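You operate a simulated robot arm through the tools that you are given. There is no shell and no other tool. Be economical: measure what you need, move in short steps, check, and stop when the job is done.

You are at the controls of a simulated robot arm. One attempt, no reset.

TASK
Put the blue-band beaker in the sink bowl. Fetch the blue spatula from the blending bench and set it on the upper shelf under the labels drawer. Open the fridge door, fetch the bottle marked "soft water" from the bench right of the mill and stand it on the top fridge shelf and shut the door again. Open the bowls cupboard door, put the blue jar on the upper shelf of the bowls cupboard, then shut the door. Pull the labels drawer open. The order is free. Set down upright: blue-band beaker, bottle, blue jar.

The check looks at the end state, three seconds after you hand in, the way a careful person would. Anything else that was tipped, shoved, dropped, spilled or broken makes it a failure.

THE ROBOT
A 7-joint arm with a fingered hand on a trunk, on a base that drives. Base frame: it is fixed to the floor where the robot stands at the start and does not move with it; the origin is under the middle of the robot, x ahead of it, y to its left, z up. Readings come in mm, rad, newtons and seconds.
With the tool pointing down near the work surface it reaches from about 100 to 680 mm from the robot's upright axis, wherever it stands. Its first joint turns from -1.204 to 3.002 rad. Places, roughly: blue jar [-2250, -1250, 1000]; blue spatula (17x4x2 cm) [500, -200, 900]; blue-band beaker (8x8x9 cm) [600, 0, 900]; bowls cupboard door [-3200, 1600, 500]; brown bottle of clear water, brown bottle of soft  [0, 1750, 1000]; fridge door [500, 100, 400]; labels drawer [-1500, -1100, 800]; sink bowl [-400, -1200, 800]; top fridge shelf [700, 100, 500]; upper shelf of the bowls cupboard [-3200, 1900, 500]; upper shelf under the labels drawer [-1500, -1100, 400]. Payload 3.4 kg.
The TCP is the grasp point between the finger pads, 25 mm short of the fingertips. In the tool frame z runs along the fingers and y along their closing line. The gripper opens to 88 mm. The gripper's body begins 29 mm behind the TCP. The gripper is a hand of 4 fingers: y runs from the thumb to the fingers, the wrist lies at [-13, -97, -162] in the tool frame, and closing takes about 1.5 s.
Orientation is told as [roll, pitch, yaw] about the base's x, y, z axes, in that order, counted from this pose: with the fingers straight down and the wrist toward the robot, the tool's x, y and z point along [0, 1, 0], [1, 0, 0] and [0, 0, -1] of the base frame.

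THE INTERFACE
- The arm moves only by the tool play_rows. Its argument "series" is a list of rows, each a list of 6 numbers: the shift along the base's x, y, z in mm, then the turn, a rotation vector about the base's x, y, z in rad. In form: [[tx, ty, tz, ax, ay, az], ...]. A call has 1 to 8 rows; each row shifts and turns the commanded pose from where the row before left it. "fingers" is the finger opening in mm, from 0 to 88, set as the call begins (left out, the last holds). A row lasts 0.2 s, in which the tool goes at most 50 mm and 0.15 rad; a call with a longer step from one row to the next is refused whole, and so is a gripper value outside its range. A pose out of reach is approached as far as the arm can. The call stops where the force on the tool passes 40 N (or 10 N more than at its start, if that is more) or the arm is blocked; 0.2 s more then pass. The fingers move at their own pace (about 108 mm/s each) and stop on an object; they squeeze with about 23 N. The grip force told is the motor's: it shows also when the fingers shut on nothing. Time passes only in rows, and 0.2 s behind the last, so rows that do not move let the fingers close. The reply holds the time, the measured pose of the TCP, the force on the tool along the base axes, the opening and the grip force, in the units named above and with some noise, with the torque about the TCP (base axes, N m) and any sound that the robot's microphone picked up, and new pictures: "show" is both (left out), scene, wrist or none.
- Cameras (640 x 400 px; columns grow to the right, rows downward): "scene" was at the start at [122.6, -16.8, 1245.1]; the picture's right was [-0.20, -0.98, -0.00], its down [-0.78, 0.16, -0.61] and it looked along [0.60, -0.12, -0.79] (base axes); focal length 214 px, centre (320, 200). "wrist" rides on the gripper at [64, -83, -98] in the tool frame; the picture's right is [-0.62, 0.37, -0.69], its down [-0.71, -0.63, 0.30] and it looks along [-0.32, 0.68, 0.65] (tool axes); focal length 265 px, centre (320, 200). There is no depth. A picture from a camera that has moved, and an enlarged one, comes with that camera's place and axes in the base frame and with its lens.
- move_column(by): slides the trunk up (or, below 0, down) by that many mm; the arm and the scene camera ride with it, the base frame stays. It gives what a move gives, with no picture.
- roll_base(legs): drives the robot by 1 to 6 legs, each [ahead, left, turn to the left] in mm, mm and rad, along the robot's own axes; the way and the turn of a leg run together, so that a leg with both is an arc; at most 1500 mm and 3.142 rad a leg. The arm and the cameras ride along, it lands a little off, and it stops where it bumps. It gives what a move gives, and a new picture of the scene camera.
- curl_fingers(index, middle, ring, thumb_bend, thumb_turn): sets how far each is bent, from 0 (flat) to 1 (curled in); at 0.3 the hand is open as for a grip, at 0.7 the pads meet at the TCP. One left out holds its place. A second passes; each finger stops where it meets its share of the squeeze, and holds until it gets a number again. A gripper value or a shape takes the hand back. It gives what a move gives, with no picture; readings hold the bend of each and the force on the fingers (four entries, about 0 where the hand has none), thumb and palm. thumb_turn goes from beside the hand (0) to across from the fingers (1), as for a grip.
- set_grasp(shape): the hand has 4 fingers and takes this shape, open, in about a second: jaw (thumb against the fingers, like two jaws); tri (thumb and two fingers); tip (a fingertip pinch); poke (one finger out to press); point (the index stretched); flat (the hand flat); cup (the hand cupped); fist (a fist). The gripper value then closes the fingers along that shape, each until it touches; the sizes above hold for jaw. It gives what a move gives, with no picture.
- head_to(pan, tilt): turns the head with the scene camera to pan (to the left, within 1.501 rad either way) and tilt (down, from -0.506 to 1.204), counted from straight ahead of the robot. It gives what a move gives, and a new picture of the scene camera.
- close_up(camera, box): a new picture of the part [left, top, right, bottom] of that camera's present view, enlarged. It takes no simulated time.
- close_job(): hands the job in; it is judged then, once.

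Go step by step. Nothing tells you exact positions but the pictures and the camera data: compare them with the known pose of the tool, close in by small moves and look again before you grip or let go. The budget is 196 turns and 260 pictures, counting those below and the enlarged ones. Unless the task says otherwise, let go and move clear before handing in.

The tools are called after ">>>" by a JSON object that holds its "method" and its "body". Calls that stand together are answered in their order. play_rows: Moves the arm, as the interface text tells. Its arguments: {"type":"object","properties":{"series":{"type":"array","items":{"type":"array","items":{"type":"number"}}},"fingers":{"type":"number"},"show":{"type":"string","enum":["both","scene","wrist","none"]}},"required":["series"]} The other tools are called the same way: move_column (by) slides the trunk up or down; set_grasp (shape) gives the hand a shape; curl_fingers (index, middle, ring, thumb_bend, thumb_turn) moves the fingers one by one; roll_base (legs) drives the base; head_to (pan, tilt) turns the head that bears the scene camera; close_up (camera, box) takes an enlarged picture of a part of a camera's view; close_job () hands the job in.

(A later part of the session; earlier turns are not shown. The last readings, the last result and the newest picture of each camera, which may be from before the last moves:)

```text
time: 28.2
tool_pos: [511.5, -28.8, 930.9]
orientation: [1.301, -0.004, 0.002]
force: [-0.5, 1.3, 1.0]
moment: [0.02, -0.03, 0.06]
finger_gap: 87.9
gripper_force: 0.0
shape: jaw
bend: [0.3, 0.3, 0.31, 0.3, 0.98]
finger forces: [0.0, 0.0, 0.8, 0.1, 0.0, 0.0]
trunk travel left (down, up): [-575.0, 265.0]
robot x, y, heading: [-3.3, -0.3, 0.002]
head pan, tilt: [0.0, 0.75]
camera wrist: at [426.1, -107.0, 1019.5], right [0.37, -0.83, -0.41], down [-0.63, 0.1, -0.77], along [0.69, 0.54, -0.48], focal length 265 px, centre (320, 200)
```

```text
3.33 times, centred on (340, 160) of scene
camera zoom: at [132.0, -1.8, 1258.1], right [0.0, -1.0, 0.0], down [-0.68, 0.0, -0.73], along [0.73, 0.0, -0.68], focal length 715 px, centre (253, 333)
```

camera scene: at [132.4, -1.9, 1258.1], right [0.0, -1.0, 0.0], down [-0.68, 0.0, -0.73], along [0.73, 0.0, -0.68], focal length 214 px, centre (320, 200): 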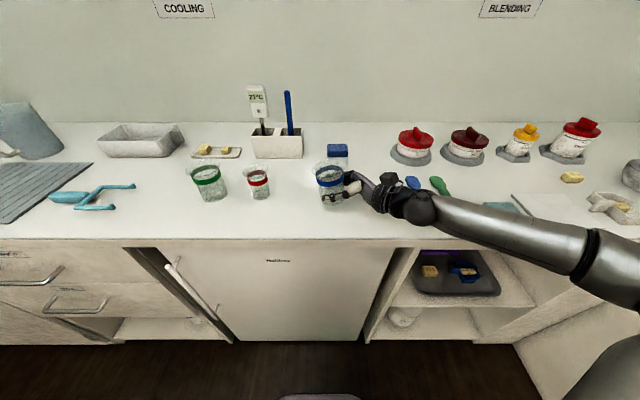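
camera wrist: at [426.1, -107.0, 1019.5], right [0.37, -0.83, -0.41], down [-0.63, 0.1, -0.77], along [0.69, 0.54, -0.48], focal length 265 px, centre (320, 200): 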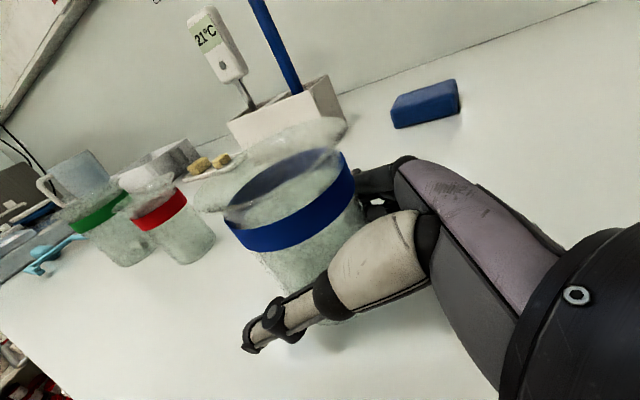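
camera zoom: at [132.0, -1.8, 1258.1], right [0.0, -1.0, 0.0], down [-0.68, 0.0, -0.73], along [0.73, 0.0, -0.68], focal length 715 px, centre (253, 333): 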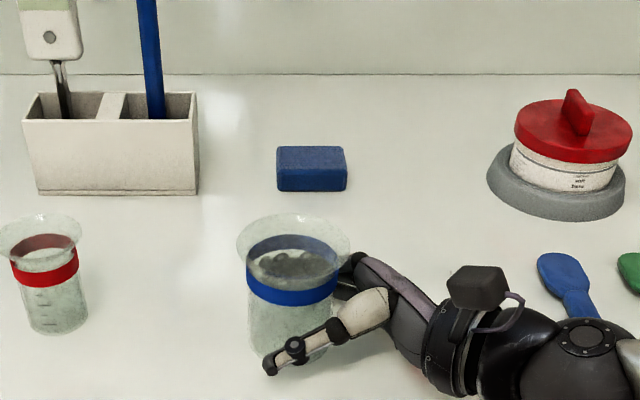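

The beaker stands upright on the bench and is free. I back the hand out along its pointing direction, then lift and roll it back to vertical.

>>> {"method": "play_rows", "body": {"series": [[4, 0, 0, 0, 0, 0], [0, -19, 5, 0, 0, 0], [0, -29, 8, 0, 0, 0], [0, -38, 20, 0, 0, 0], [0, -10, 45, 0, 0, 0], [0, 0, 48, 0, 0, 0], [0, 0, 40, -0.14, 0, 0], [0, 0, 10, -0.14, 0, 0]], "show": "scene"}}

>>> {"method": "play_rows", "body": {"series": [[0, 8, 0, -0.145, 0, 0], [0, 8, 0, -0.145, 0, 0], [0, 8, 0, -0.145, 0, 0], [0, 8, 0, -0.145, 0, 0], [0, 8, 0, -0.145, 0, 0], [0, 8, 0, -0.145, 0, 0], [0, 8, 0, -0.15, 0, 0], [0, 0, 0, 0, 0, 0]], "show": "both"}}

```text
time: 30.0
tool_pos: [515.2, -124.0, 1105.0]
orientation: [1.018, -0.005, 0.002]
force: [-0.3, 0.3, 0.1]
moment: [-0.01, 0.05, -0.01]
finger_gap: 87.8
gripper_force: 0.0
shape: jaw
bend: [0.3, 0.3, 0.3, 0.3, 0.98]
finger forces: [0.0, 0.1, 0.1, 0.0, 0.0, 0.0]
trunk travel left (down, up): [-575.0, 265.0]
robot x, y, heading: [2.0, 0.3, 0.002]
head pan, tilt: [0.0, 0.75]
camera scene: at [132.2, -1.4, 1258.1], right [0.0, -1.0, 0.0], down [-0.68, 0.0, -0.73], along [0.73, 0.0, -0.68], focal length 214 px, centre (320, 200)
```

scene: 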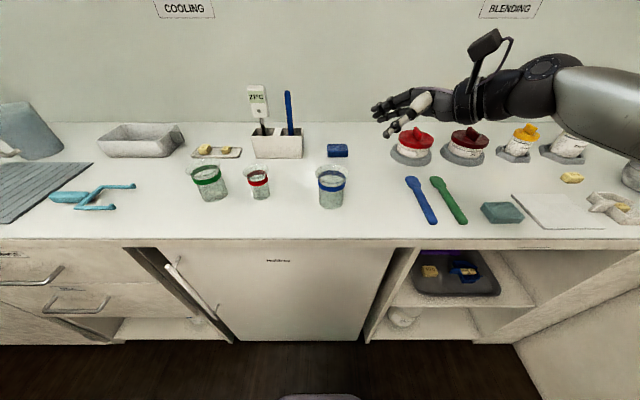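

```text
time: 31.8
tool_pos: [515.4, -68.2, 1106.4]
orientation: [-0.002, 0.0, 0.005]
force: [-0.1, -0.8, -0.1]
moment: [-0.01, 0.02, 0.01]
finger_gap: 87.7
gripper_force: 0.1
shape: jaw
bend: [0.3, 0.3, 0.3, 0.3, 0.98]
finger forces: [0.0, 0.1, 0.0, 0.0, 0.1, 0.0]
trunk travel left (down, up): [-575.0, 265.0]
robot x, y, heading: [0.3, -1.4, -0.001]
head pan, tilt: [0.0, 0.75]
camera scene: at [132.3, -2.6, 1258.1], right [0.0, -1.0, 0.0], down [-0.68, 0.0, -0.73], along [0.73, 0.0, -0.68], focal length 214 px, centre (320, 200)
camera wrist: at [430.7, -6.2, 1206.0], right [0.37, -0.62, 0.69], down [-0.63, -0.72, -0.3], along [0.69, -0.32, -0.65], focal length 265 px, centre (320, 200)
```

scene: 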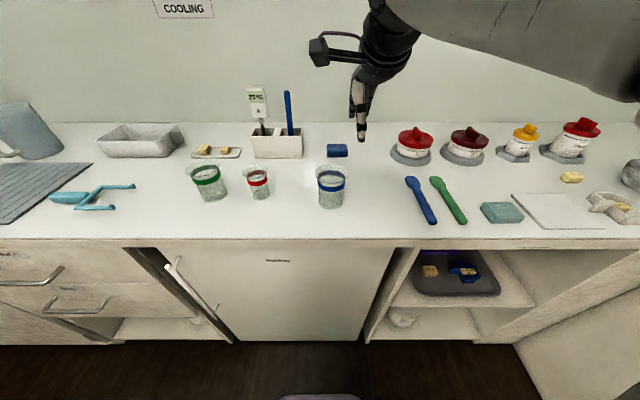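
wrist: 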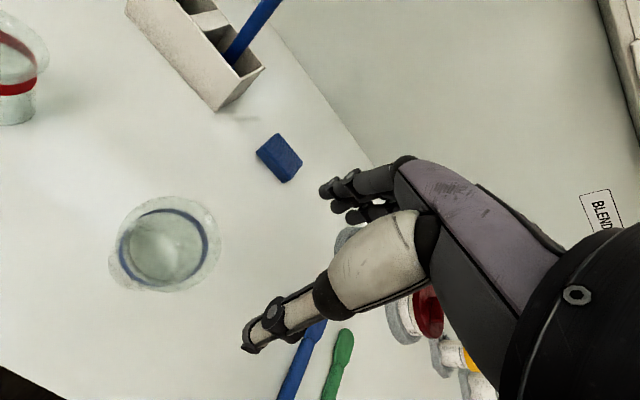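

The beaker now stands at about [513,-27]. I splay the fingers wider and come down from above to regrasp it.

>>> {"method": "curl_fingers", "body": {"index": 0.18, "middle": 0.18, "ring": 0.18, "thumb_bend": 0.18}}

>>> {"method": "play_rows", "body": {"series": [[0, 40, 0, 0, 0, 0], [0, 0, -40, 0, 0, 0], [0, 0, -28, 0, 0, 0], [0, 0, 0, 0, 0, 0]], "show": "both"}}

>>> {"method": "close_up", "body": {"camera": "scene", "box": [260, 100, 420, 220]}}

```text
time: 32.8
tool_pos: [514.9, -67.6, 1106.8]
orientation: [0.0, -0.001, 0.006]
force: [0.4, 0.1, 0.4]
moment: [0.02, 0.05, -0.01]
finger_gap: 106.8
gripper_force: 0.0
shape: fingers
bend: [0.18, 0.18, 0.18, 0.18, 0.98]
finger forces: [0.0, 0.0, 0.0, 0.0, 0.1, 0.0]
trunk travel left (down, up): [-575.0, 265.0]
robot x, y, heading: [1.6, -2.1, 0.0]
head pan, tilt: [0.0, 0.75]
```

```text
time: 33.8
tool_pos: [516.5, -28.4, 1037.8]
orientation: [0.004, 0.001, 0.003]
force: [0.2, -0.2, -0.8]
moment: [0.01, 0.01, 0.01]
finger_gap: 106.7
gripper_force: 0.1
shape: fingers
bend: [0.18, 0.18, 0.18, 0.18, 0.98]
finger forces: [0.1, 0.1, 0.0, 0.0, 0.0, 0.0]
trunk travel left (down, up): [-575.0, 265.0]
robot x, y, heading: [0.3, -0.8, 0.001]
head pan, tilt: [0.0, 0.75]
camera scene: at [132.0, -0.4, 1257.6], right [0.02, -1.0, 0.0], down [-0.69, -0.02, -0.73], along [0.73, 0.02, -0.69], focal length 214 px, centre (320, 200)
camera wrist: at [432.7, 34.3, 1137.5], right [0.37, -0.62, 0.69], down [-0.63, -0.72, -0.31], along [0.68, -0.32, -0.66], focal length 265 px, centre (320, 200)
```

scene: 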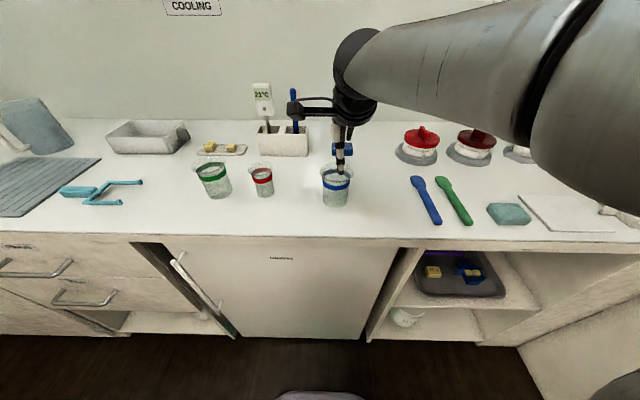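
wrist: 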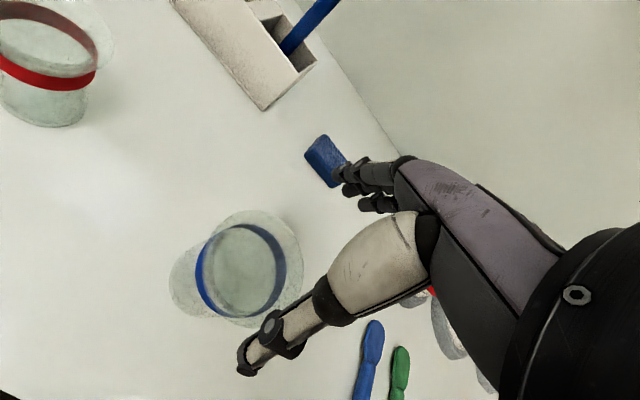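

```text
3.33 times, centred on (340, 160) of scene
camera zoom: at [132.0, -0.4, 1257.6], right [0.02, -1.0, 0.0], down [-0.69, -0.02, -0.73], along [0.73, 0.02, -0.69], focal length 715 px, centre (253, 333)
```

zoom: 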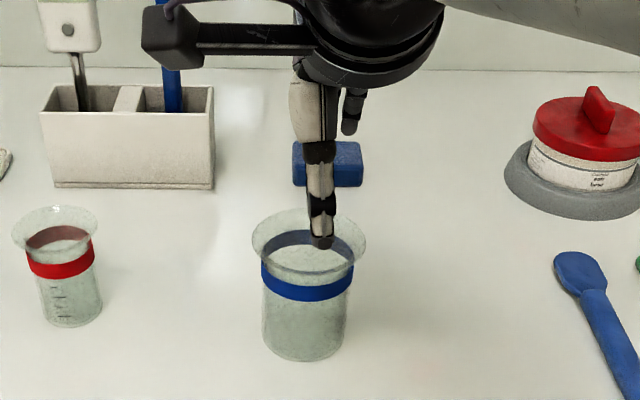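

Small correction (-8 mm in x, +2 in y), then I descend around the beaker with the wide opening.

>>> {"method": "play_rows", "body": {"series": [[-8, 2, 0, 0, 0, 0], [0, 0, -25, 0, 0, 0], [0, 0, -25, 0, 0, 0], [0, 0, -15, 0, 0, 0], [0, 0, -7, 0, 0, 0], [0, 0, 0, 0, 0, 0]], "show": "wrist"}}

>>> {"method": "close_up", "body": {"camera": "scene", "box": [260, 100, 420, 220]}}

```text
time: 35.2
tool_pos: [508.1, -30.2, 965.9]
orientation: [0.027, 0.009, -0.001]
force: [0.6, -0.8, 9.0]
moment: [0.04, 0.03, 0.01]
finger_gap: 110.4
gripper_force: 4.3
shape: fingers
bend: [0.17, 0.18, 0.18, 0.18, 0.98]
finger forces: [4.0, 0.1, 0.0, 0.0, 3.8, 0.1]
trunk travel left (down, up): [-575.0, 265.0]
robot x, y, heading: [-2.1, 0.8, 0.0]
head pan, tilt: [0.0, 0.75]
camera wrist: at [425.3, 31.5, 1068.0], right [0.37, -0.64, 0.67], down [-0.63, -0.7, -0.32], along [0.68, -0.31, -0.67], focal length 265 px, centre (320, 200)
```

wrist: 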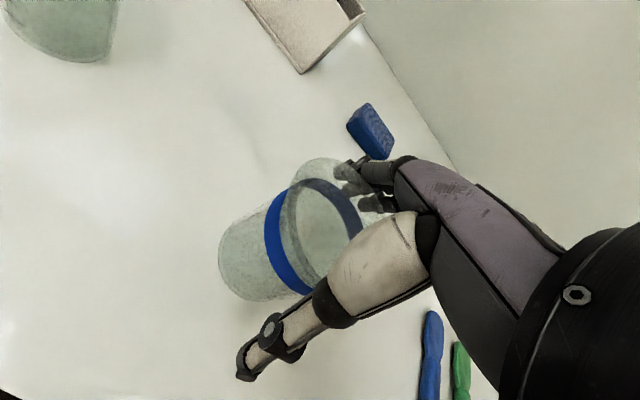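

```text
3.33 times, centred on (340, 160) of scene
camera zoom: at [128.4, 7.8, 1254.8], right [0.12, -0.99, 0.0], down [-0.71, -0.09, -0.7], along [0.7, 0.09, -0.71], focal length 715 px, centre (253, 333)
```

zoom: 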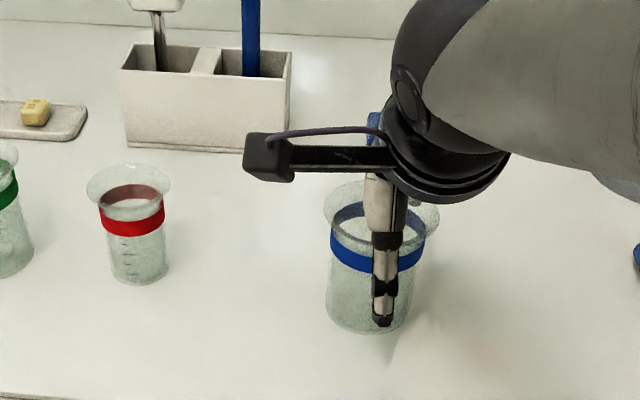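

The hand is around the beaker (the arm nudges the head slightly, so I'll lift straight afterwards). Closing now.

>>> {"method": "play_rows", "body": {"series": [[0, 0, 0, 0, 0, 0], [0, 0, 0, 0, 0, 0], [0, 0, 0, 0, 0, 0], [0, 0, 0, 0, 0, 0], [0, 0, 0, 0, 0, 0], [0, 0, 0, 0, 0, 0], [0, 0, 0, 0, 0, 0]], "fingers": 45, "show": "none"}}

>>> {"method": "play_rows", "body": {"series": [[0, 0, 20, 0, 0, 0], [0, 0, 40, 0, 0, 0], [0, 0, 40, 0, 0, 0], [0, 0, 40, 0, 0, 0], [0, 0, 0, 0, 0, 0]], "show": "both"}}

```text
time: 36.8
tool_pos: [507.4, -29.9, 967.1]
orientation: [0.029, 0.006, -0.002]
force: [8.1, 0.1, 20.9]
moment: [0.05, -1.15, 0.05]
finger_gap: 50.5
gripper_force: 23.5
shape: jaw
bend: [0.21, 0.44, 0.51, 0.66, 0.99]
finger forces: [45.8, 15.5, 2.4, 0.0, 53.4, 0.0]
trunk travel left (down, up): [-575.0, 265.0]
robot x, y, heading: [4.0, -1.2, -0.004]
head pan, tilt: [0.0, 0.75]
```

```text
time: 38.0
tool_pos: [507.0, -28.2, 1110.0]
orientation: [-0.002, 0.0, 0.004]
force: [0.0, 0.8, -0.4]
moment: [-0.01, 0.0, -0.04]
finger_gap: 48.6
gripper_force: 22.9
shape: jaw
bend: [0.22, 0.46, 0.52, 0.66, 0.99]
finger forces: [38.4, 13.2, 1.0, 0.0, 50.5, 0.0]
trunk travel left (down, up): [-575.0, 265.0]
robot x, y, heading: [0.7, -0.4, 0.001]
head pan, tilt: [0.0, 0.75]
camera scene: at [132.6, -2.1, 1258.1], right [0.0, -1.0, 0.0], down [-0.68, 0.0, -0.73], along [0.73, 0.0, -0.68], focal length 214 px, centre (320, 200)
camera wrist: at [423.4, 35.2, 1208.5], right [0.37, -0.62, 0.69], down [-0.63, -0.72, -0.3], along [0.69, -0.32, -0.65], focal length 265 px, centre (320, 200)
```

scene: 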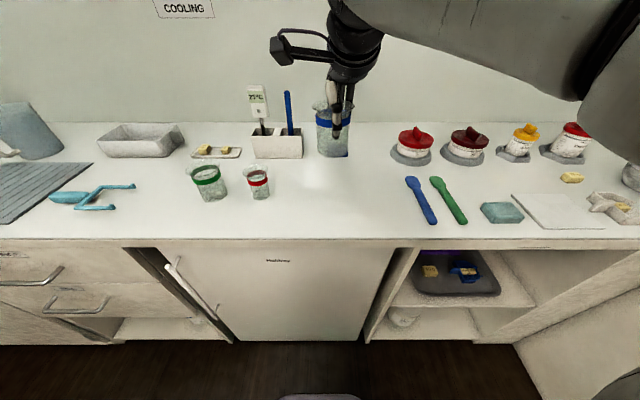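
wrist: 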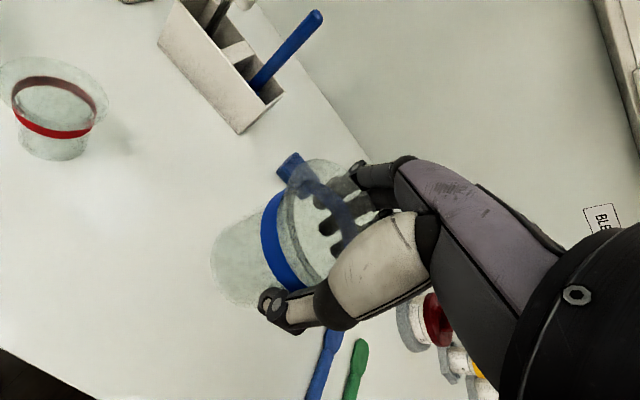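

The beaker is held and clear. I back away from the bench, turn right toward the sink and approach it.

>>> {"method": "roll_base", "body": {"legs": [[-300, 0, 0], [0, 0, -1.571], [300, -75, 0]]}}

```text
time: 45.6
tool_pos: [-421.5, -798.3, 1109.2]
orientation: [0.0, 0.001, -1.591]
force: [-0.1, -1.0, 0.7]
moment: [0.05, -0.02, 0.01]
finger_gap: 48.5
gripper_force: 23.3
shape: jaw
bend: [0.23, 0.47, 0.52, 0.66, 0.99]
finger forces: [37.5, 12.8, 0.7, 0.1, 48.6, 0.0]
trunk travel left (down, up): [-575.0, 265.0]
robot x, y, heading: [-381.2, -291.1, -1.6]
head pan, tilt: [0.0, 0.75]
camera scene: at [-384.1, -426.6, 1258.1], right [-1.0, 0.03, 0.0], down [0.02, 0.68, -0.73], along [-0.02, -0.73, -0.68], focal length 214 px, centre (320, 200)
```

scene: 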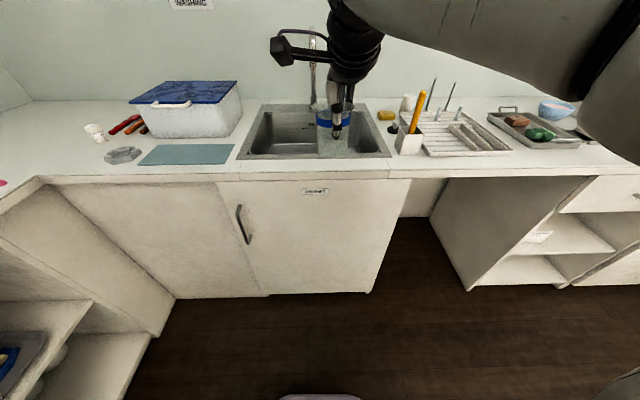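

The sink bowl spans roughly x -610…-150, y -1020…-1380, with the tap at the back middle. I drive closer, aiming at the left half of the bowl near its front to avoid the tap.

>>> {"method": "roll_base", "body": {"legs": [[250, 110, 0.03]]}}

>>> {"method": "close_up", "body": {"camera": "scene", "box": [200, 20, 440, 180]}}

```text
time: 47.5
tool_pos: [-299.1, -1052.2, 1108.6]
orientation: [0.001, 0.001, -1.563]
force: [-0.3, -0.2, -1.4]
moment: [0.0, 0.02, -0.03]
finger_gap: 48.6
gripper_force: 23.0
shape: jaw
bend: [0.23, 0.47, 0.52, 0.66, 0.99]
finger forces: [37.5, 12.8, 0.8, 0.0, 48.6, 0.0]
trunk travel left (down, up): [-575.0, 265.0]
robot x, y, heading: [-275.1, -544.4, -1.562]
head pan, tilt: [0.0, 0.75]
camera scene: at [-272.6, -678.9, 1258.1], right [-1.0, 0.0, 0.0], down [0.0, 0.68, -0.73], along [0.0, -0.73, -0.68], focal length 214 px, centre (320, 200)
```

scene: 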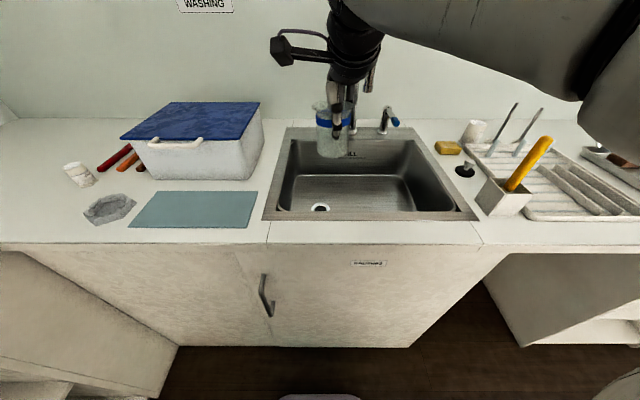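

```text
2.50 times, centred on (320, 100) of scene
camera zoom: at [-272.6, -678.9, 1258.1], right [-1.0, 0.0, 0.0], down [0.0, 0.68, -0.73], along [0.0, -0.73, -0.68], focal length 536 px, centre (320, 450)
```

zoom: 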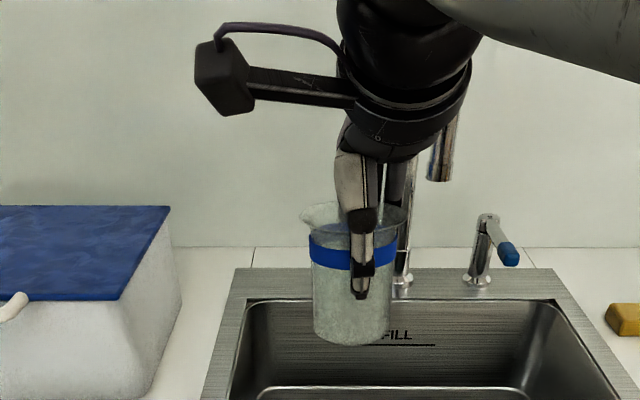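

I plan to set the beaker at about [-340,-1150], away from the drain at [-272,-1136]. I move over that spot first and check.

>>> {"method": "play_rows", "body": {"series": [[-14, -32, 0, 0, 0, 0], [-14, -32, 0, 0, 0, 0], [-13, -34, 0, 0, 0, 0], [0, 0, -30, 0, 0, 0], [0, 0, -30, 0, 0, 0], [0, 0, 0, 0, 0, 0]], "show": "both"}}

```text
time: 49.0
tool_pos: [-339.8, -1151.5, 1050.2]
orientation: [0.0, -0.002, -1.56]
force: [-0.8, 0.2, -0.7]
moment: [-0.02, 0.04, 0.01]
finger_gap: 48.5
gripper_force: 22.7
shape: jaw
bend: [0.23, 0.47, 0.52, 0.66, 0.99]
finger forces: [36.8, 12.6, 0.6, 0.0, 47.3, 0.0]
trunk travel left (down, up): [-575.0, 265.0]
robot x, y, heading: [-275.6, -544.1, -1.565]
head pan, tilt: [0.0, 0.75]
camera scene: at [-272.9, -677.8, 1258.2], right [-1.0, 0.0, 0.0], down [0.0, 0.68, -0.73], along [0.0, -0.73, -0.68], focal length 214 px, centre (320, 200)
camera wrist: at [-276.8, -1067.7, 1149.5], right [-0.62, -0.37, 0.69], down [-0.72, 0.62, -0.3], along [-0.32, -0.69, -0.65], focal length 265 px, centre (320, 200)
```

scene: 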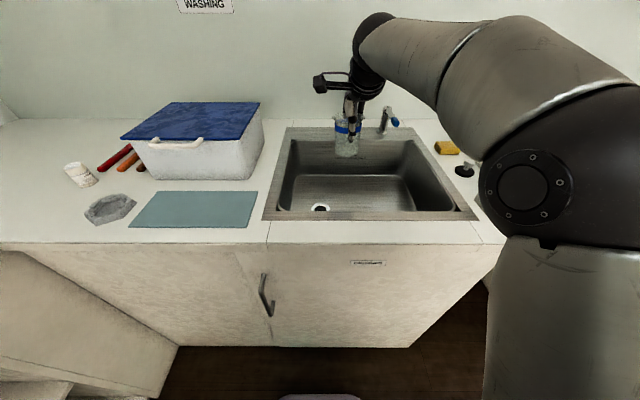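
wrist: 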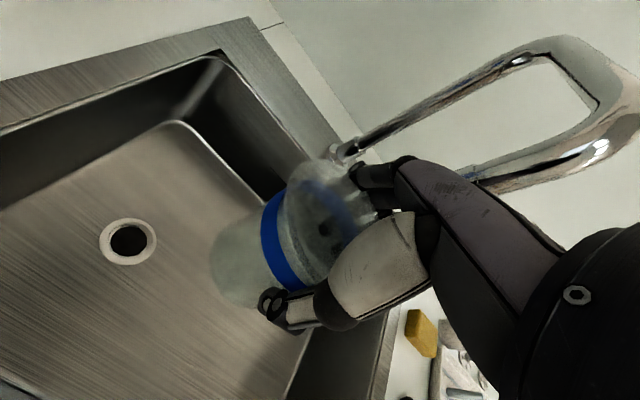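

The floor of the bowl is around z≈767. I shift 20 mm toward me for tap clearance and lower into the bowl in stages.

>>> {"method": "play_rows", "body": {"series": [[0, 20, -20, 0, 0, 0], [0, 0, -35, 0, 0, 0], [0, 0, -35, 0, 0, 0], [0, 0, -30, 0, 0, 0], [0, 0, 0, 0, 0, 0]], "show": "both"}}

```text
time: 50.1
tool_pos: [-340.0, -1129.7, 928.2]
orientation: [0.001, 0.0, -1.562]
force: [-0.5, -0.1, -1.3]
moment: [0.01, 0.0, 0.01]
finger_gap: 48.5
gripper_force: 23.1
shape: jaw
bend: [0.23, 0.47, 0.52, 0.66, 0.99]
finger forces: [36.1, 12.4, 0.3, 0.0, 46.0, 0.0]
trunk travel left (down, up): [-575.0, 265.0]
robot x, y, heading: [-277.6, -545.6, -1.567]
head pan, tilt: [0.0, 0.75]
camera scene: at [-273.0, -677.9, 1258.2], right [-1.0, 0.0, 0.0], down [0.0, 0.68, -0.73], along [0.0, -0.73, -0.68], focal length 214 px, centre (320, 200)
camera wrist: at [-276.5, -1045.7, 1027.8], right [-0.62, -0.37, 0.69], down [-0.72, 0.62, -0.3], along [-0.32, -0.69, -0.65], focal length 265 px, centre (320, 200)
```

scene: 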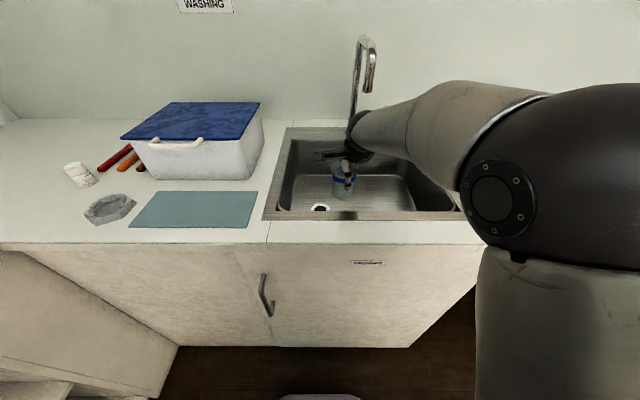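
wrist: 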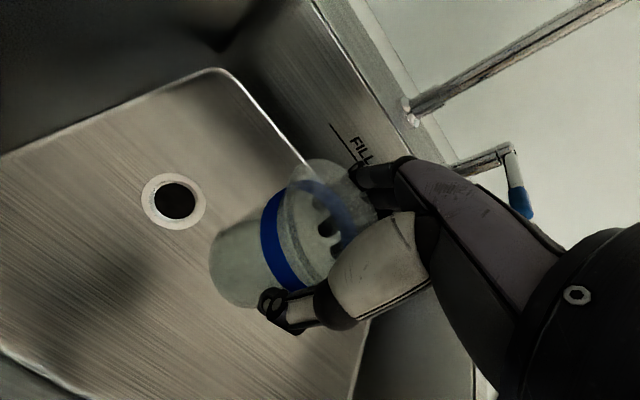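

Clear so far. I continue lowering toward the floor of the bowl.

>>> {"method": "play_rows", "body": {"series": [[0, 0, -30, 0, 0, 0], [0, 0, -30, 0, 0, 0], [0, 0, -15, 0, 0, 0], [0, 0, 0, 0, 0, 0]], "show": "both"}}

>>> {"method": "close_up", "body": {"camera": "scene", "box": [260, 110, 480, 230]}}

```text
time: 51.1
tool_pos: [-340.3, -1129.5, 855.2]
orientation: [-0.001, -0.001, -1.562]
force: [-0.7, -0.1, -0.8]
moment: [0.02, 0.01, -0.04]
finger_gap: 48.0
gripper_force: 22.9
shape: jaw
bend: [0.23, 0.47, 0.52, 0.66, 0.99]
finger forces: [35.7, 12.2, 0.2, 0.0, 45.3, 0.0]
trunk travel left (down, up): [-575.0, 265.0]
robot x, y, heading: [-272.4, -540.2, -1.569]
head pan, tilt: [0.0, 0.75]
camera scene: at [-272.9, -678.2, 1258.1], right [-1.0, 0.0, 0.0], down [0.0, 0.68, -0.73], along [0.0, -0.73, -0.68], focal length 214 px, centre (320, 200)
camera wrist: at [-277.2, -1046.1, 953.8], right [-0.62, -0.37, 0.69], down [-0.72, 0.62, -0.3], along [-0.32, -0.69, -0.65], focal length 265 px, centre (320, 200)
```

scene: 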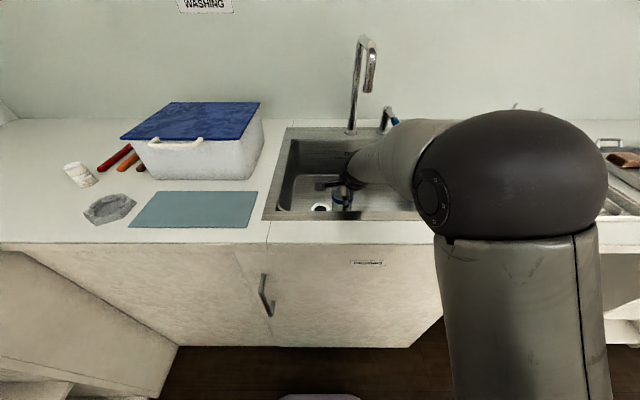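
wrist: 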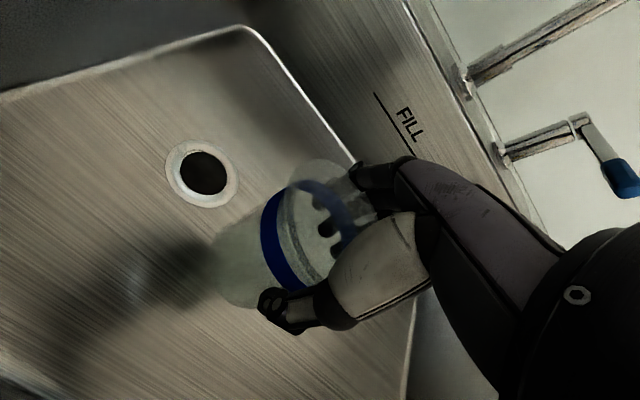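

```text
2.91 times, centred on (370, 170) of scene
camera zoom: at [-272.9, -678.2, 1258.1], right [-1.0, 0.0, 0.0], down [0.0, 0.68, -0.73], along [0.0, -0.73, -0.68], focal length 624 px, centre (174, 287)
```

zoom: 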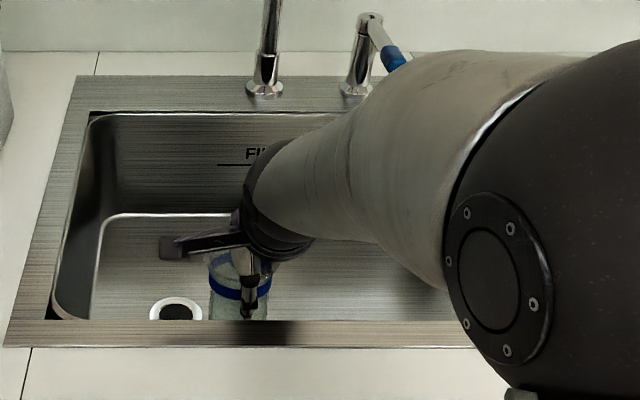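

The beaker is close to the floor of the bowl; I descend in small steps watching the force.

>>> {"method": "play_rows", "body": {"series": [[0, 0, -5, 0, 0, 0], [0, 0, -5, 0, 0, 0], [0, 0, -5, 0, 0, 0], [0, 0, 0, 0, 0, 0]], "show": "none"}}

>>> {"method": "play_rows", "body": {"series": [[0, 0, -3, 0, 0, 0], [0, 0, -3, 0, 0, 0], [0, 0, 0, 0, 0, 0]], "show": "none"}}

>>> {"method": "play_rows", "body": {"series": [[0, 0, -3, 0, 0, 0], [0, 0, -3, 0, 0, 0], [0, 0, 0, 0, 0, 0]], "show": "wrist"}}

```text
time: 52.1
tool_pos: [-340.6, -1130.0, 839.3]
orientation: [0.001, 0.0, -1.564]
force: [-0.5, 0.4, -0.7]
moment: [-0.02, 0.01, -0.02]
finger_gap: 48.1
gripper_force: 23.1
shape: jaw
bend: [0.23, 0.47, 0.52, 0.66, 0.99]
finger forces: [35.7, 12.1, 0.2, 0.0, 45.2, 0.0]
trunk travel left (down, up): [-575.0, 265.0]
robot x, y, heading: [-273.2, -540.9, -1.565]
head pan, tilt: [0.0, 0.75]
```

```text
time: 53.0
tool_pos: [-340.7, -1129.9, 834.0]
orientation: [-0.001, 0.001, -1.562]
force: [-0.5, 0.4, -0.3]
moment: [-0.01, 0.0, 0.0]
finger_gap: 48.0
gripper_force: 23.6
shape: jaw
bend: [0.23, 0.47, 0.52, 0.66, 0.99]
finger forces: [35.4, 12.1, 0.2, 0.0, 45.2, 0.0]
trunk travel left (down, up): [-575.0, 265.0]
robot x, y, heading: [-276.4, -545.6, -1.564]
head pan, tilt: [0.0, 0.75]
```

```text
time: 53.8
tool_pos: [-341.0, -1129.5, 828.5]
orientation: [-0.001, 0.001, -1.561]
force: [0.1, -0.5, -0.9]
moment: [0.0, -0.04, 0.01]
finger_gap: 48.0
gripper_force: 23.0
shape: jaw
bend: [0.23, 0.48, 0.52, 0.66, 0.99]
finger forces: [35.5, 12.1, 0.3, 0.0, 45.1, 0.0]
trunk travel left (down, up): [-575.0, 265.0]
robot x, y, heading: [-271.5, -546.2, -1.568]
head pan, tilt: [0.0, 0.75]
camera wrist: at [-277.4, -1046.1, 926.1], right [-0.62, -0.37, 0.69], down [-0.72, 0.62, -0.3], along [-0.32, -0.69, -0.65], focal length 265 px, centre (320, 200)
```

wrist: 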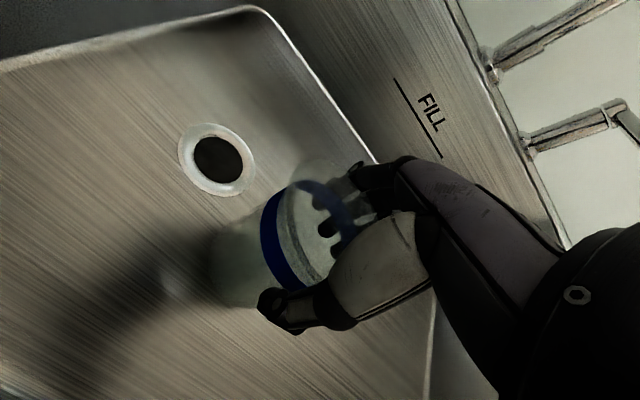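

Floor not reached yet; I continue in small steps.

>>> {"method": "play_rows", "body": {"series": [[0, 0, -3, 0, 0, 0], [0, 0, -3, 0, 0, 0], [0, 0, 0, 0, 0, 0]], "show": "none"}}

>>> {"method": "play_rows", "body": {"series": [[0, 0, -3, 0, 0, 0], [0, 0, -3, 0, 0, 0], [0, 0, 0, 0, 0, 0]], "show": "none"}}

>>> {"method": "play_rows", "body": {"series": [[0, 0, -2, 0, 0, 0], [0, 0, -2, 0, 0, 0], [0, 0, 0, 0, 0, 0]], "show": "both"}}

```text
time: 54.5
tool_pos: [-339.7, -1128.6, 820.7]
orientation: [-0.002, -0.001, -1.561]
force: [-0.1, -0.1, -0.8]
moment: [0.01, -0.02, 0.03]
finger_gap: 47.9
gripper_force: 23.7
shape: jaw
bend: [0.23, 0.48, 0.52, 0.66, 0.99]
finger forces: [35.5, 12.2, 0.3, 0.1, 45.1, 0.0]
trunk travel left (down, up): [-575.0, 265.0]
robot x, y, heading: [-271.8, -545.8, -1.569]
head pan, tilt: [0.0, 0.75]
```

```text
time: 55.4
tool_pos: [-339.4, -1128.6, 818.9]
orientation: [-0.001, -0.009, -1.562]
force: [-1.0, -0.5, 19.6]
moment: [-0.49, -0.1, 0.0]
finger_gap: 48.3
gripper_force: 22.9
shape: jaw
bend: [0.23, 0.47, 0.52, 0.66, 0.99]
finger forces: [37.9, 13.7, 0.3, 0.0, 48.1, 0.0]
trunk travel left (down, up): [-575.0, 265.0]
robot x, y, heading: [-273.5, -543.7, -1.566]
head pan, tilt: [0.0, 0.75]
```

```text
time: 56.1
tool_pos: [-339.4, -1127.4, 817.4]
orientation: [0.0, -0.015, -1.565]
force: [-2.1, 1.6, 37.1]
moment: [-0.85, -0.14, -0.01]
finger_gap: 48.0
gripper_force: 23.2
shape: jaw
bend: [0.23, 0.47, 0.52, 0.66, 0.99]
finger forces: [40.7, 15.7, 0.4, 0.0, 51.7, 0.0]
trunk travel left (down, up): [-575.0, 265.0]
robot x, y, heading: [-270.0, -541.0, -1.571]
head pan, tilt: [0.0, 0.75]
camera scene: at [-272.9, -671.1, 1259.2], right [-1.0, 0.0, 0.0], down [0.0, 0.68, -0.74], along [0.0, -0.74, -0.68], focal length 214 px, centre (320, 200)
camera wrist: at [-276.6, -1042.2, 916.0], right [-0.62, -0.36, 0.7], down [-0.72, 0.62, -0.31], along [-0.32, -0.7, -0.64], focal length 265 px, centre (320, 200)
```

scene: 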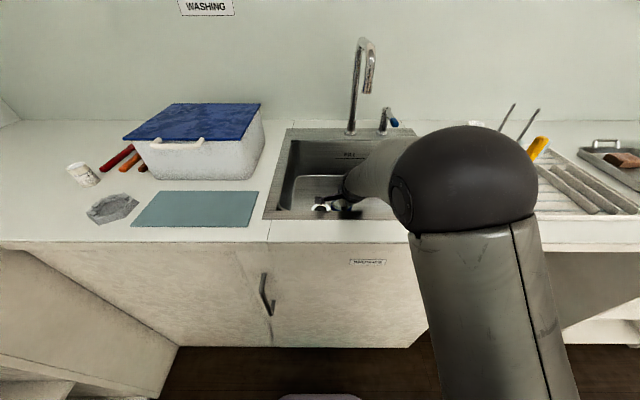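
wrist: 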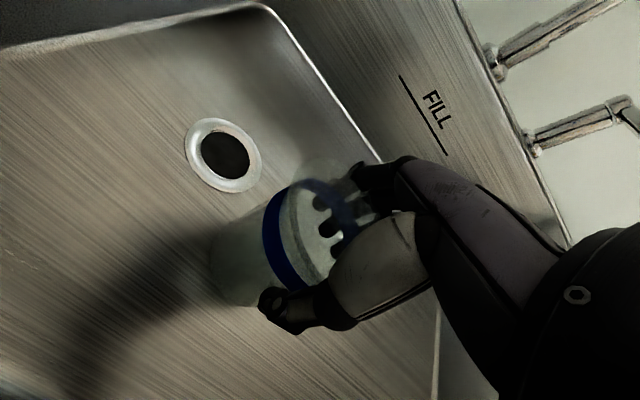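

Contact with the bowl floor. I ease up a little and open the fingers wide.

>>> {"method": "play_rows", "body": {"series": [[0, 0, 3, 0, 0, 0], [0, 0, 0, 0, 0, 0]], "show": "none"}}

>>> {"method": "curl_fingers", "body": {"index": 0.12, "middle": 0.12, "ring": 0.12, "thumb_bend": 0.12}}

>>> {"method": "close_up", "body": {"camera": "wrist", "box": [0, 0, 640, 400]}}

```text
time: 56.8
tool_pos: [-338.0, -1126.5, 818.4]
orientation: [0.0, -0.011, -1.563]
force: [-2.9, 1.1, 30.6]
moment: [-0.79, -0.08, -0.01]
finger_gap: 48.1
gripper_force: 22.5
shape: jaw
bend: [0.23, 0.47, 0.52, 0.66, 0.99]
finger forces: [39.6, 15.5, 0.6, 0.0, 50.3, 0.1]
trunk travel left (down, up): [-575.0, 265.0]
robot x, y, heading: [-273.2, -543.1, -1.569]
head pan, tilt: [0.0, 0.75]
```

```text
time: 57.8
tool_pos: [-340.2, -1129.3, 813.4]
orientation: [-0.001, 0.003, -1.563]
force: [0.7, -0.2, 3.7]
moment: [-0.14, 0.0, 0.02]
finger_gap: 118.3
gripper_force: 1.9
shape: fingers
bend: [0.11, 0.12, 0.12, 0.12, 1.0]
finger forces: [2.5, 0.0, 0.1, 0.1, 0.5, 0.0]
trunk travel left (down, up): [-575.0, 265.0]
robot x, y, heading: [-271.4, -543.5, -1.566]
head pan, tilt: [0.0, 0.75]
```

```text
1.00 times, centred on (320, 200) of wrist
camera zoom: at [-276.2, -1045.4, 912.4], right [-0.62, -0.38, 0.69], down [-0.72, 0.62, -0.3], along [-0.32, -0.69, -0.65], focal length 265 px, centre (320, 200)
```

zoom: 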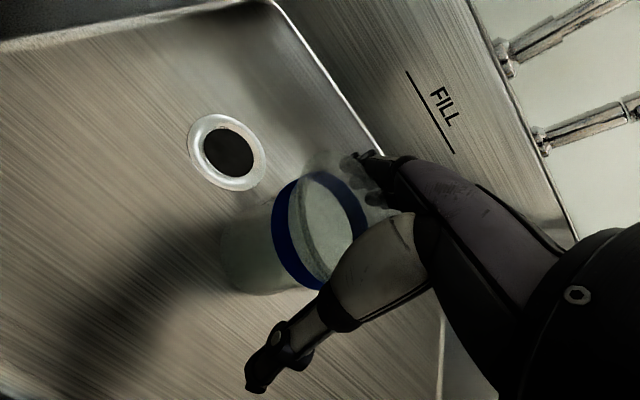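

The beaker stands free between the spread fingers; only a finger root touches the rim lightly. I raise slowly.

>>> {"method": "play_rows", "body": {"series": [[0, 0, 8, 0, 0, 0], [0, 0, 8, 0, 0, 0], [0, 0, 0, 0, 0, 0]], "show": "wrist"}}

```text
time: 58.5
tool_pos: [-340.5, -1128.7, 828.5]
orientation: [0.0, 0.001, -1.563]
force: [-0.7, 0.3, -0.8]
moment: [-0.02, 0.0, 0.04]
finger_gap: 117.4
gripper_force: 0.1
shape: fingers
bend: [0.12, 0.12, 0.12, 0.12, 1.0]
finger forces: [0.0, 0.0, 0.1, 0.0, 0.0, 0.0]
trunk travel left (down, up): [-575.0, 265.0]
robot x, y, heading: [-271.8, -542.4, -1.565]
head pan, tilt: [0.0, 0.75]
camera wrist: at [-276.8, -1045.5, 928.3], right [-0.62, -0.37, 0.69], down [-0.72, 0.62, -0.3], along [-0.32, -0.69, -0.65], focal length 265 px, centre (320, 200)
```

wrist: 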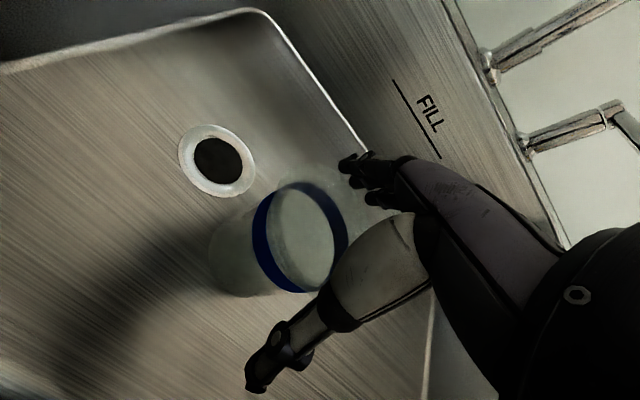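

It is free with zero contact. I raise the hand well out of the sink.

>>> {"method": "play_rows", "body": {"series": [[0, 0, 30, 0, 0, 0], [0, 0, 40, 0, 0, 0], [0, 0, 45, 0, 0, 0], [0, 0, 45, 0, 0, 0], [0, 10, 45, 0, 0, 0], [0, 20, 40, 0, 0, 0], [0, 20, 30, 0, 0, 0], [0, 0, 0, 0, 0, 0]], "show": "both"}}

```text
time: 60.4
tool_pos: [-338.6, -1080.6, 1105.1]
orientation: [0.0, 0.001, -1.561]
force: [-0.3, 1.1, -0.2]
moment: [-0.02, -0.01, 0.0]
finger_gap: 117.3
gripper_force: 0.1
shape: fingers
bend: [0.12, 0.12, 0.12, 0.12, 1.0]
finger forces: [0.1, 0.0, 0.0, 0.0, 0.1, 0.1]
trunk travel left (down, up): [-575.0, 265.0]
robot x, y, heading: [-271.9, -543.4, -1.563]
head pan, tilt: [0.0, 0.75]
camera scene: at [-273.1, -678.6, 1258.2], right [-1.0, 0.0, 0.0], down [0.0, 0.68, -0.73], along [0.0, -0.73, -0.68], focal length 214 px, centre (320, 200)
camera wrist: at [-275.3, -997.2, 1203.9], right [-0.62, -0.37, 0.69], down [-0.72, 0.62, -0.3], along [-0.32, -0.69, -0.65], focal length 265 px, centre (320, 200)
```

scene: 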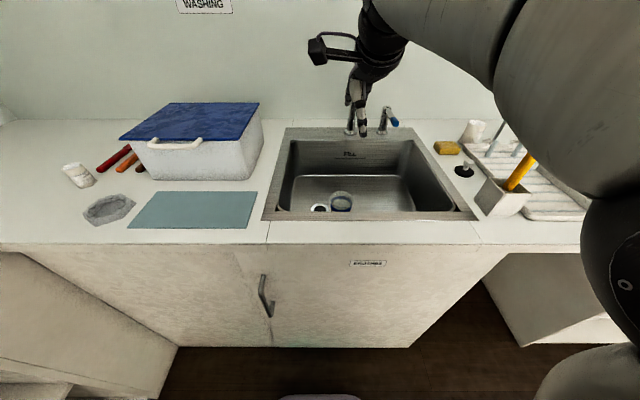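
wrist: 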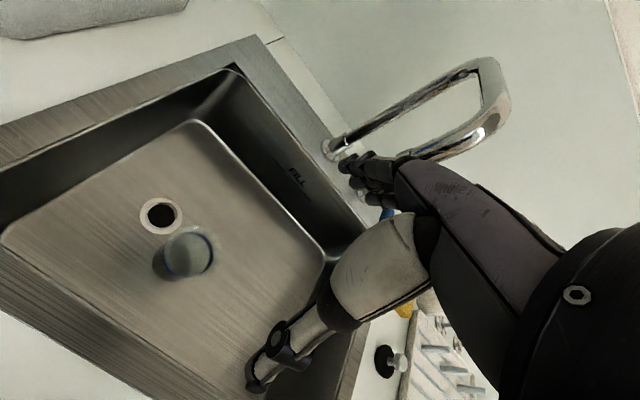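

The beaker stands upright in the sink. Next I look right toward the labels drawer while here.

>>> {"method": "head_to", "body": {"pan": -1.2, "tilt": 0.45}}

>>> {"method": "set_grasp", "body": {"shape": "jaw"}}

```text
time: 61.8
tool_pos: [-337.9, -1080.5, 1104.6]
orientation: [-0.001, -0.002, -1.563]
force: [-0.5, -0.8, 0.4]
moment: [0.02, -0.01, 0.0]
finger_gap: 117.2
gripper_force: 0.0
shape: fingers
bend: [0.12, 0.12, 0.12, 0.12, 1.0]
finger forces: [0.0, 0.1, 0.0, 0.0, 0.0, 0.0]
trunk travel left (down, up): [-575.0, 265.0]
robot x, y, heading: [-269.8, -542.1, -1.569]
head pan, tilt: [-1.201, 0.45]
camera scene: at [-358.8, -628.9, 1284.6], right [-0.37, 0.93, 0.0], down [0.41, 0.16, -0.9], along [-0.84, -0.33, -0.44], focal length 214 px, centre (320, 200)
```

scene: 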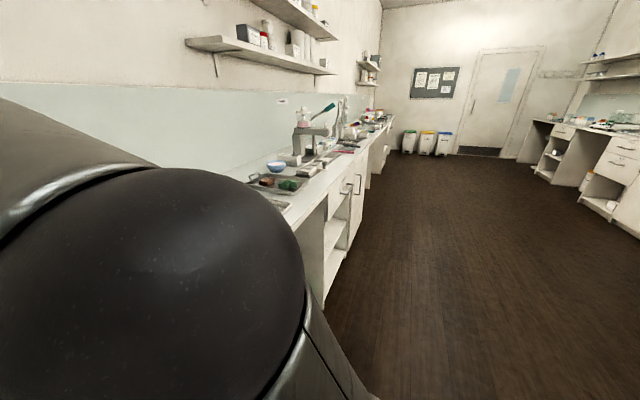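

```text
time: 62.6
tool_pos: [-338.3, -1079.6, 1103.6]
orientation: [-0.001, -0.002, -1.563]
force: [-0.6, -0.3, 0.0]
moment: [-0.04, 0.01, 0.0]
finger_gap: 88.1
gripper_force: 0.1
shape: jaw
bend: [0.3, 0.3, 0.3, 0.3, 0.98]
finger forces: [0.0, 0.0, 0.0, 0.0, 0.0, 0.0]
trunk travel left (down, up): [-575.0, 265.0]
robot x, y, heading: [-271.5, -544.7, -1.569]
head pan, tilt: [-1.201, 0.45]
```

Next the spatula. I drive back to the blending bench, lined up with it.

>>> {"method": "roll_base", "body": {"legs": [[-330, 0, 0], [0, 0, 1.571], [270, 0, 0]]}}

>>> {"method": "head_to", "body": {"pan": 0.0, "tilt": 0.8}}

```text
time: 70.2
tool_pos: [529.9, -270.2, 1104.0]
orientation: [0.001, -0.001, 0.021]
force: [0.6, 0.0, 0.4]
moment: [-0.02, -0.01, 0.0]
finger_gap: 88.0
gripper_force: 0.1
shape: jaw
bend: [0.3, 0.3, 0.3, 0.3, 0.98]
finger forces: [0.1, 0.0, 0.0, 0.0, 0.1, 0.0]
trunk travel left (down, up): [-575.0, 265.0]
robot x, y, heading: [-7.9, -214.3, 0.015]
head pan, tilt: [-1.201, 0.45]
camera scene: at [76.2, -298.2, 1284.5], right [-0.93, -0.38, 0.0], down [-0.16, 0.4, -0.9], along [0.34, -0.83, -0.44], focal length 214 px, centre (320, 200)
```

scene: 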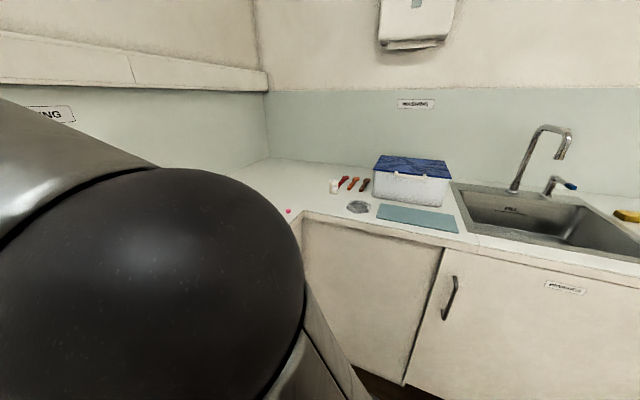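

```text
time: 71.6
tool_pos: [529.8, -270.0, 1104.2]
orientation: [0.0, -0.001, 0.021]
force: [0.0, -0.7, -0.3]
moment: [0.01, 0.01, 0.02]
finger_gap: 88.2
gripper_force: 0.1
shape: jaw
bend: [0.3, 0.3, 0.3, 0.3, 0.98]
finger forces: [0.0, 0.1, 0.0, 0.0, 0.0, 0.0]
trunk travel left (down, up): [-575.0, 265.0]
robot x, y, heading: [-9.2, -210.9, 0.017]
head pan, tilt: [0.0, 0.799]
camera scene: at [121.6, -212.2, 1254.3], right [0.01, -1.0, 0.0], down [-0.72, -0.01, -0.7], along [0.7, 0.01, -0.72], focal length 214 px, centre (320, 200)
```

scene: 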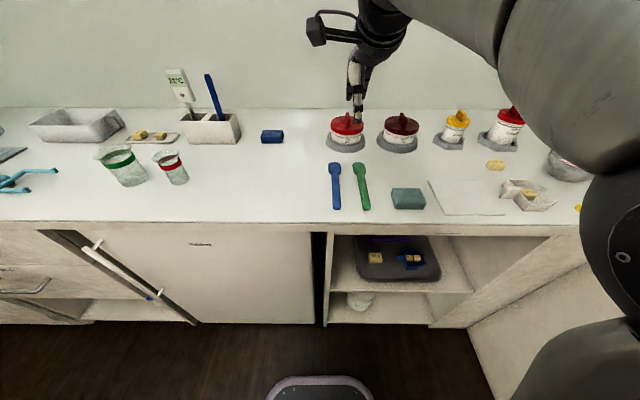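

The blue spatula lies along x at y≈-243, x from 429 to 596; the green one is at y≈-304. I yaw the hand by 90° over the handle.

>>> {"method": "play_rows", "body": {"series": [[-10, 4, 0, 0, 0, 0.14], [-10, 4, 0, 0, 0, 0.14], [-10, 4, 0, 0, 0, 0.14], [-10, 4, 0, 0, 0, 0.14], [-10, 4, 0, 0, 0, 0.14], [-10, 4, 0, 0, 0, 0.14], [-5, 3, 0, 0, 0, 0.14], [0, 0, 0, 0, 0, 0.14]], "fingers": 55, "show": "none"}}

>>> {"method": "play_rows", "body": {"series": [[0, 0, 0, 0, 0, 0.14], [0, 0, 0, 0, 0, 0.14], [0, 0, 0, 0, 0, 0.15], [0, 0, -30, 0, 0, 0], [0, 0, -30, 0, 0, 0], [0, 0, 0, 0, 0, 0]], "show": "both"}}

```text
time: 73.4
tool_pos: [464.7, -243.5, 1106.2]
orientation: [0.001, -0.001, 1.142]
force: [0.4, -0.2, -0.2]
moment: [0.03, -0.02, -0.01]
finger_gap: 55.4
gripper_force: 0.1
shape: jaw
bend: [0.28, 0.39, 0.36, 0.63, 1.0]
finger forces: [0.0, 0.1, 0.0, 0.0, 0.0, 0.1]
trunk travel left (down, up): [-575.0, 265.0]
robot x, y, heading: [-6.8, -212.5, 0.012]
head pan, tilt: [0.0, 0.799]
```

```text
time: 74.8
tool_pos: [464.0, -243.9, 1046.2]
orientation: [0.0, 0.0, 1.572]
force: [-0.3, 0.5, 0.8]
moment: [0.02, 0.02, -0.01]
finger_gap: 55.3
gripper_force: 0.0
shape: jaw
bend: [0.28, 0.39, 0.36, 0.63, 1.0]
finger forces: [0.0, 0.1, 0.1, 0.0, 0.0, 0.0]
trunk travel left (down, up): [-575.0, 265.0]
robot x, y, heading: [-7.2, -213.2, 0.016]
head pan, tilt: [0.0, 0.799]
camera scene: at [121.3, -211.7, 1254.2], right [0.02, -1.0, 0.0], down [-0.72, -0.01, -0.7], along [0.7, 0.01, -0.72], focal length 214 px, centre (320, 200)
camera wrist: at [399.2, -327.5, 1145.0], right [0.62, 0.37, 0.69], down [0.72, -0.63, -0.3], along [0.32, 0.68, -0.65], focal length 265 px, centre (320, 200)
```

scene: 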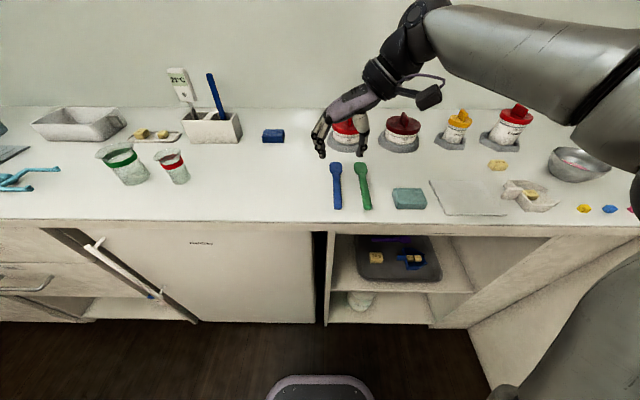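
wrist: 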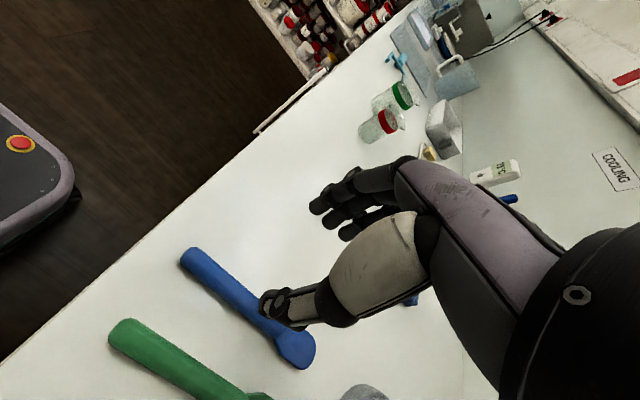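

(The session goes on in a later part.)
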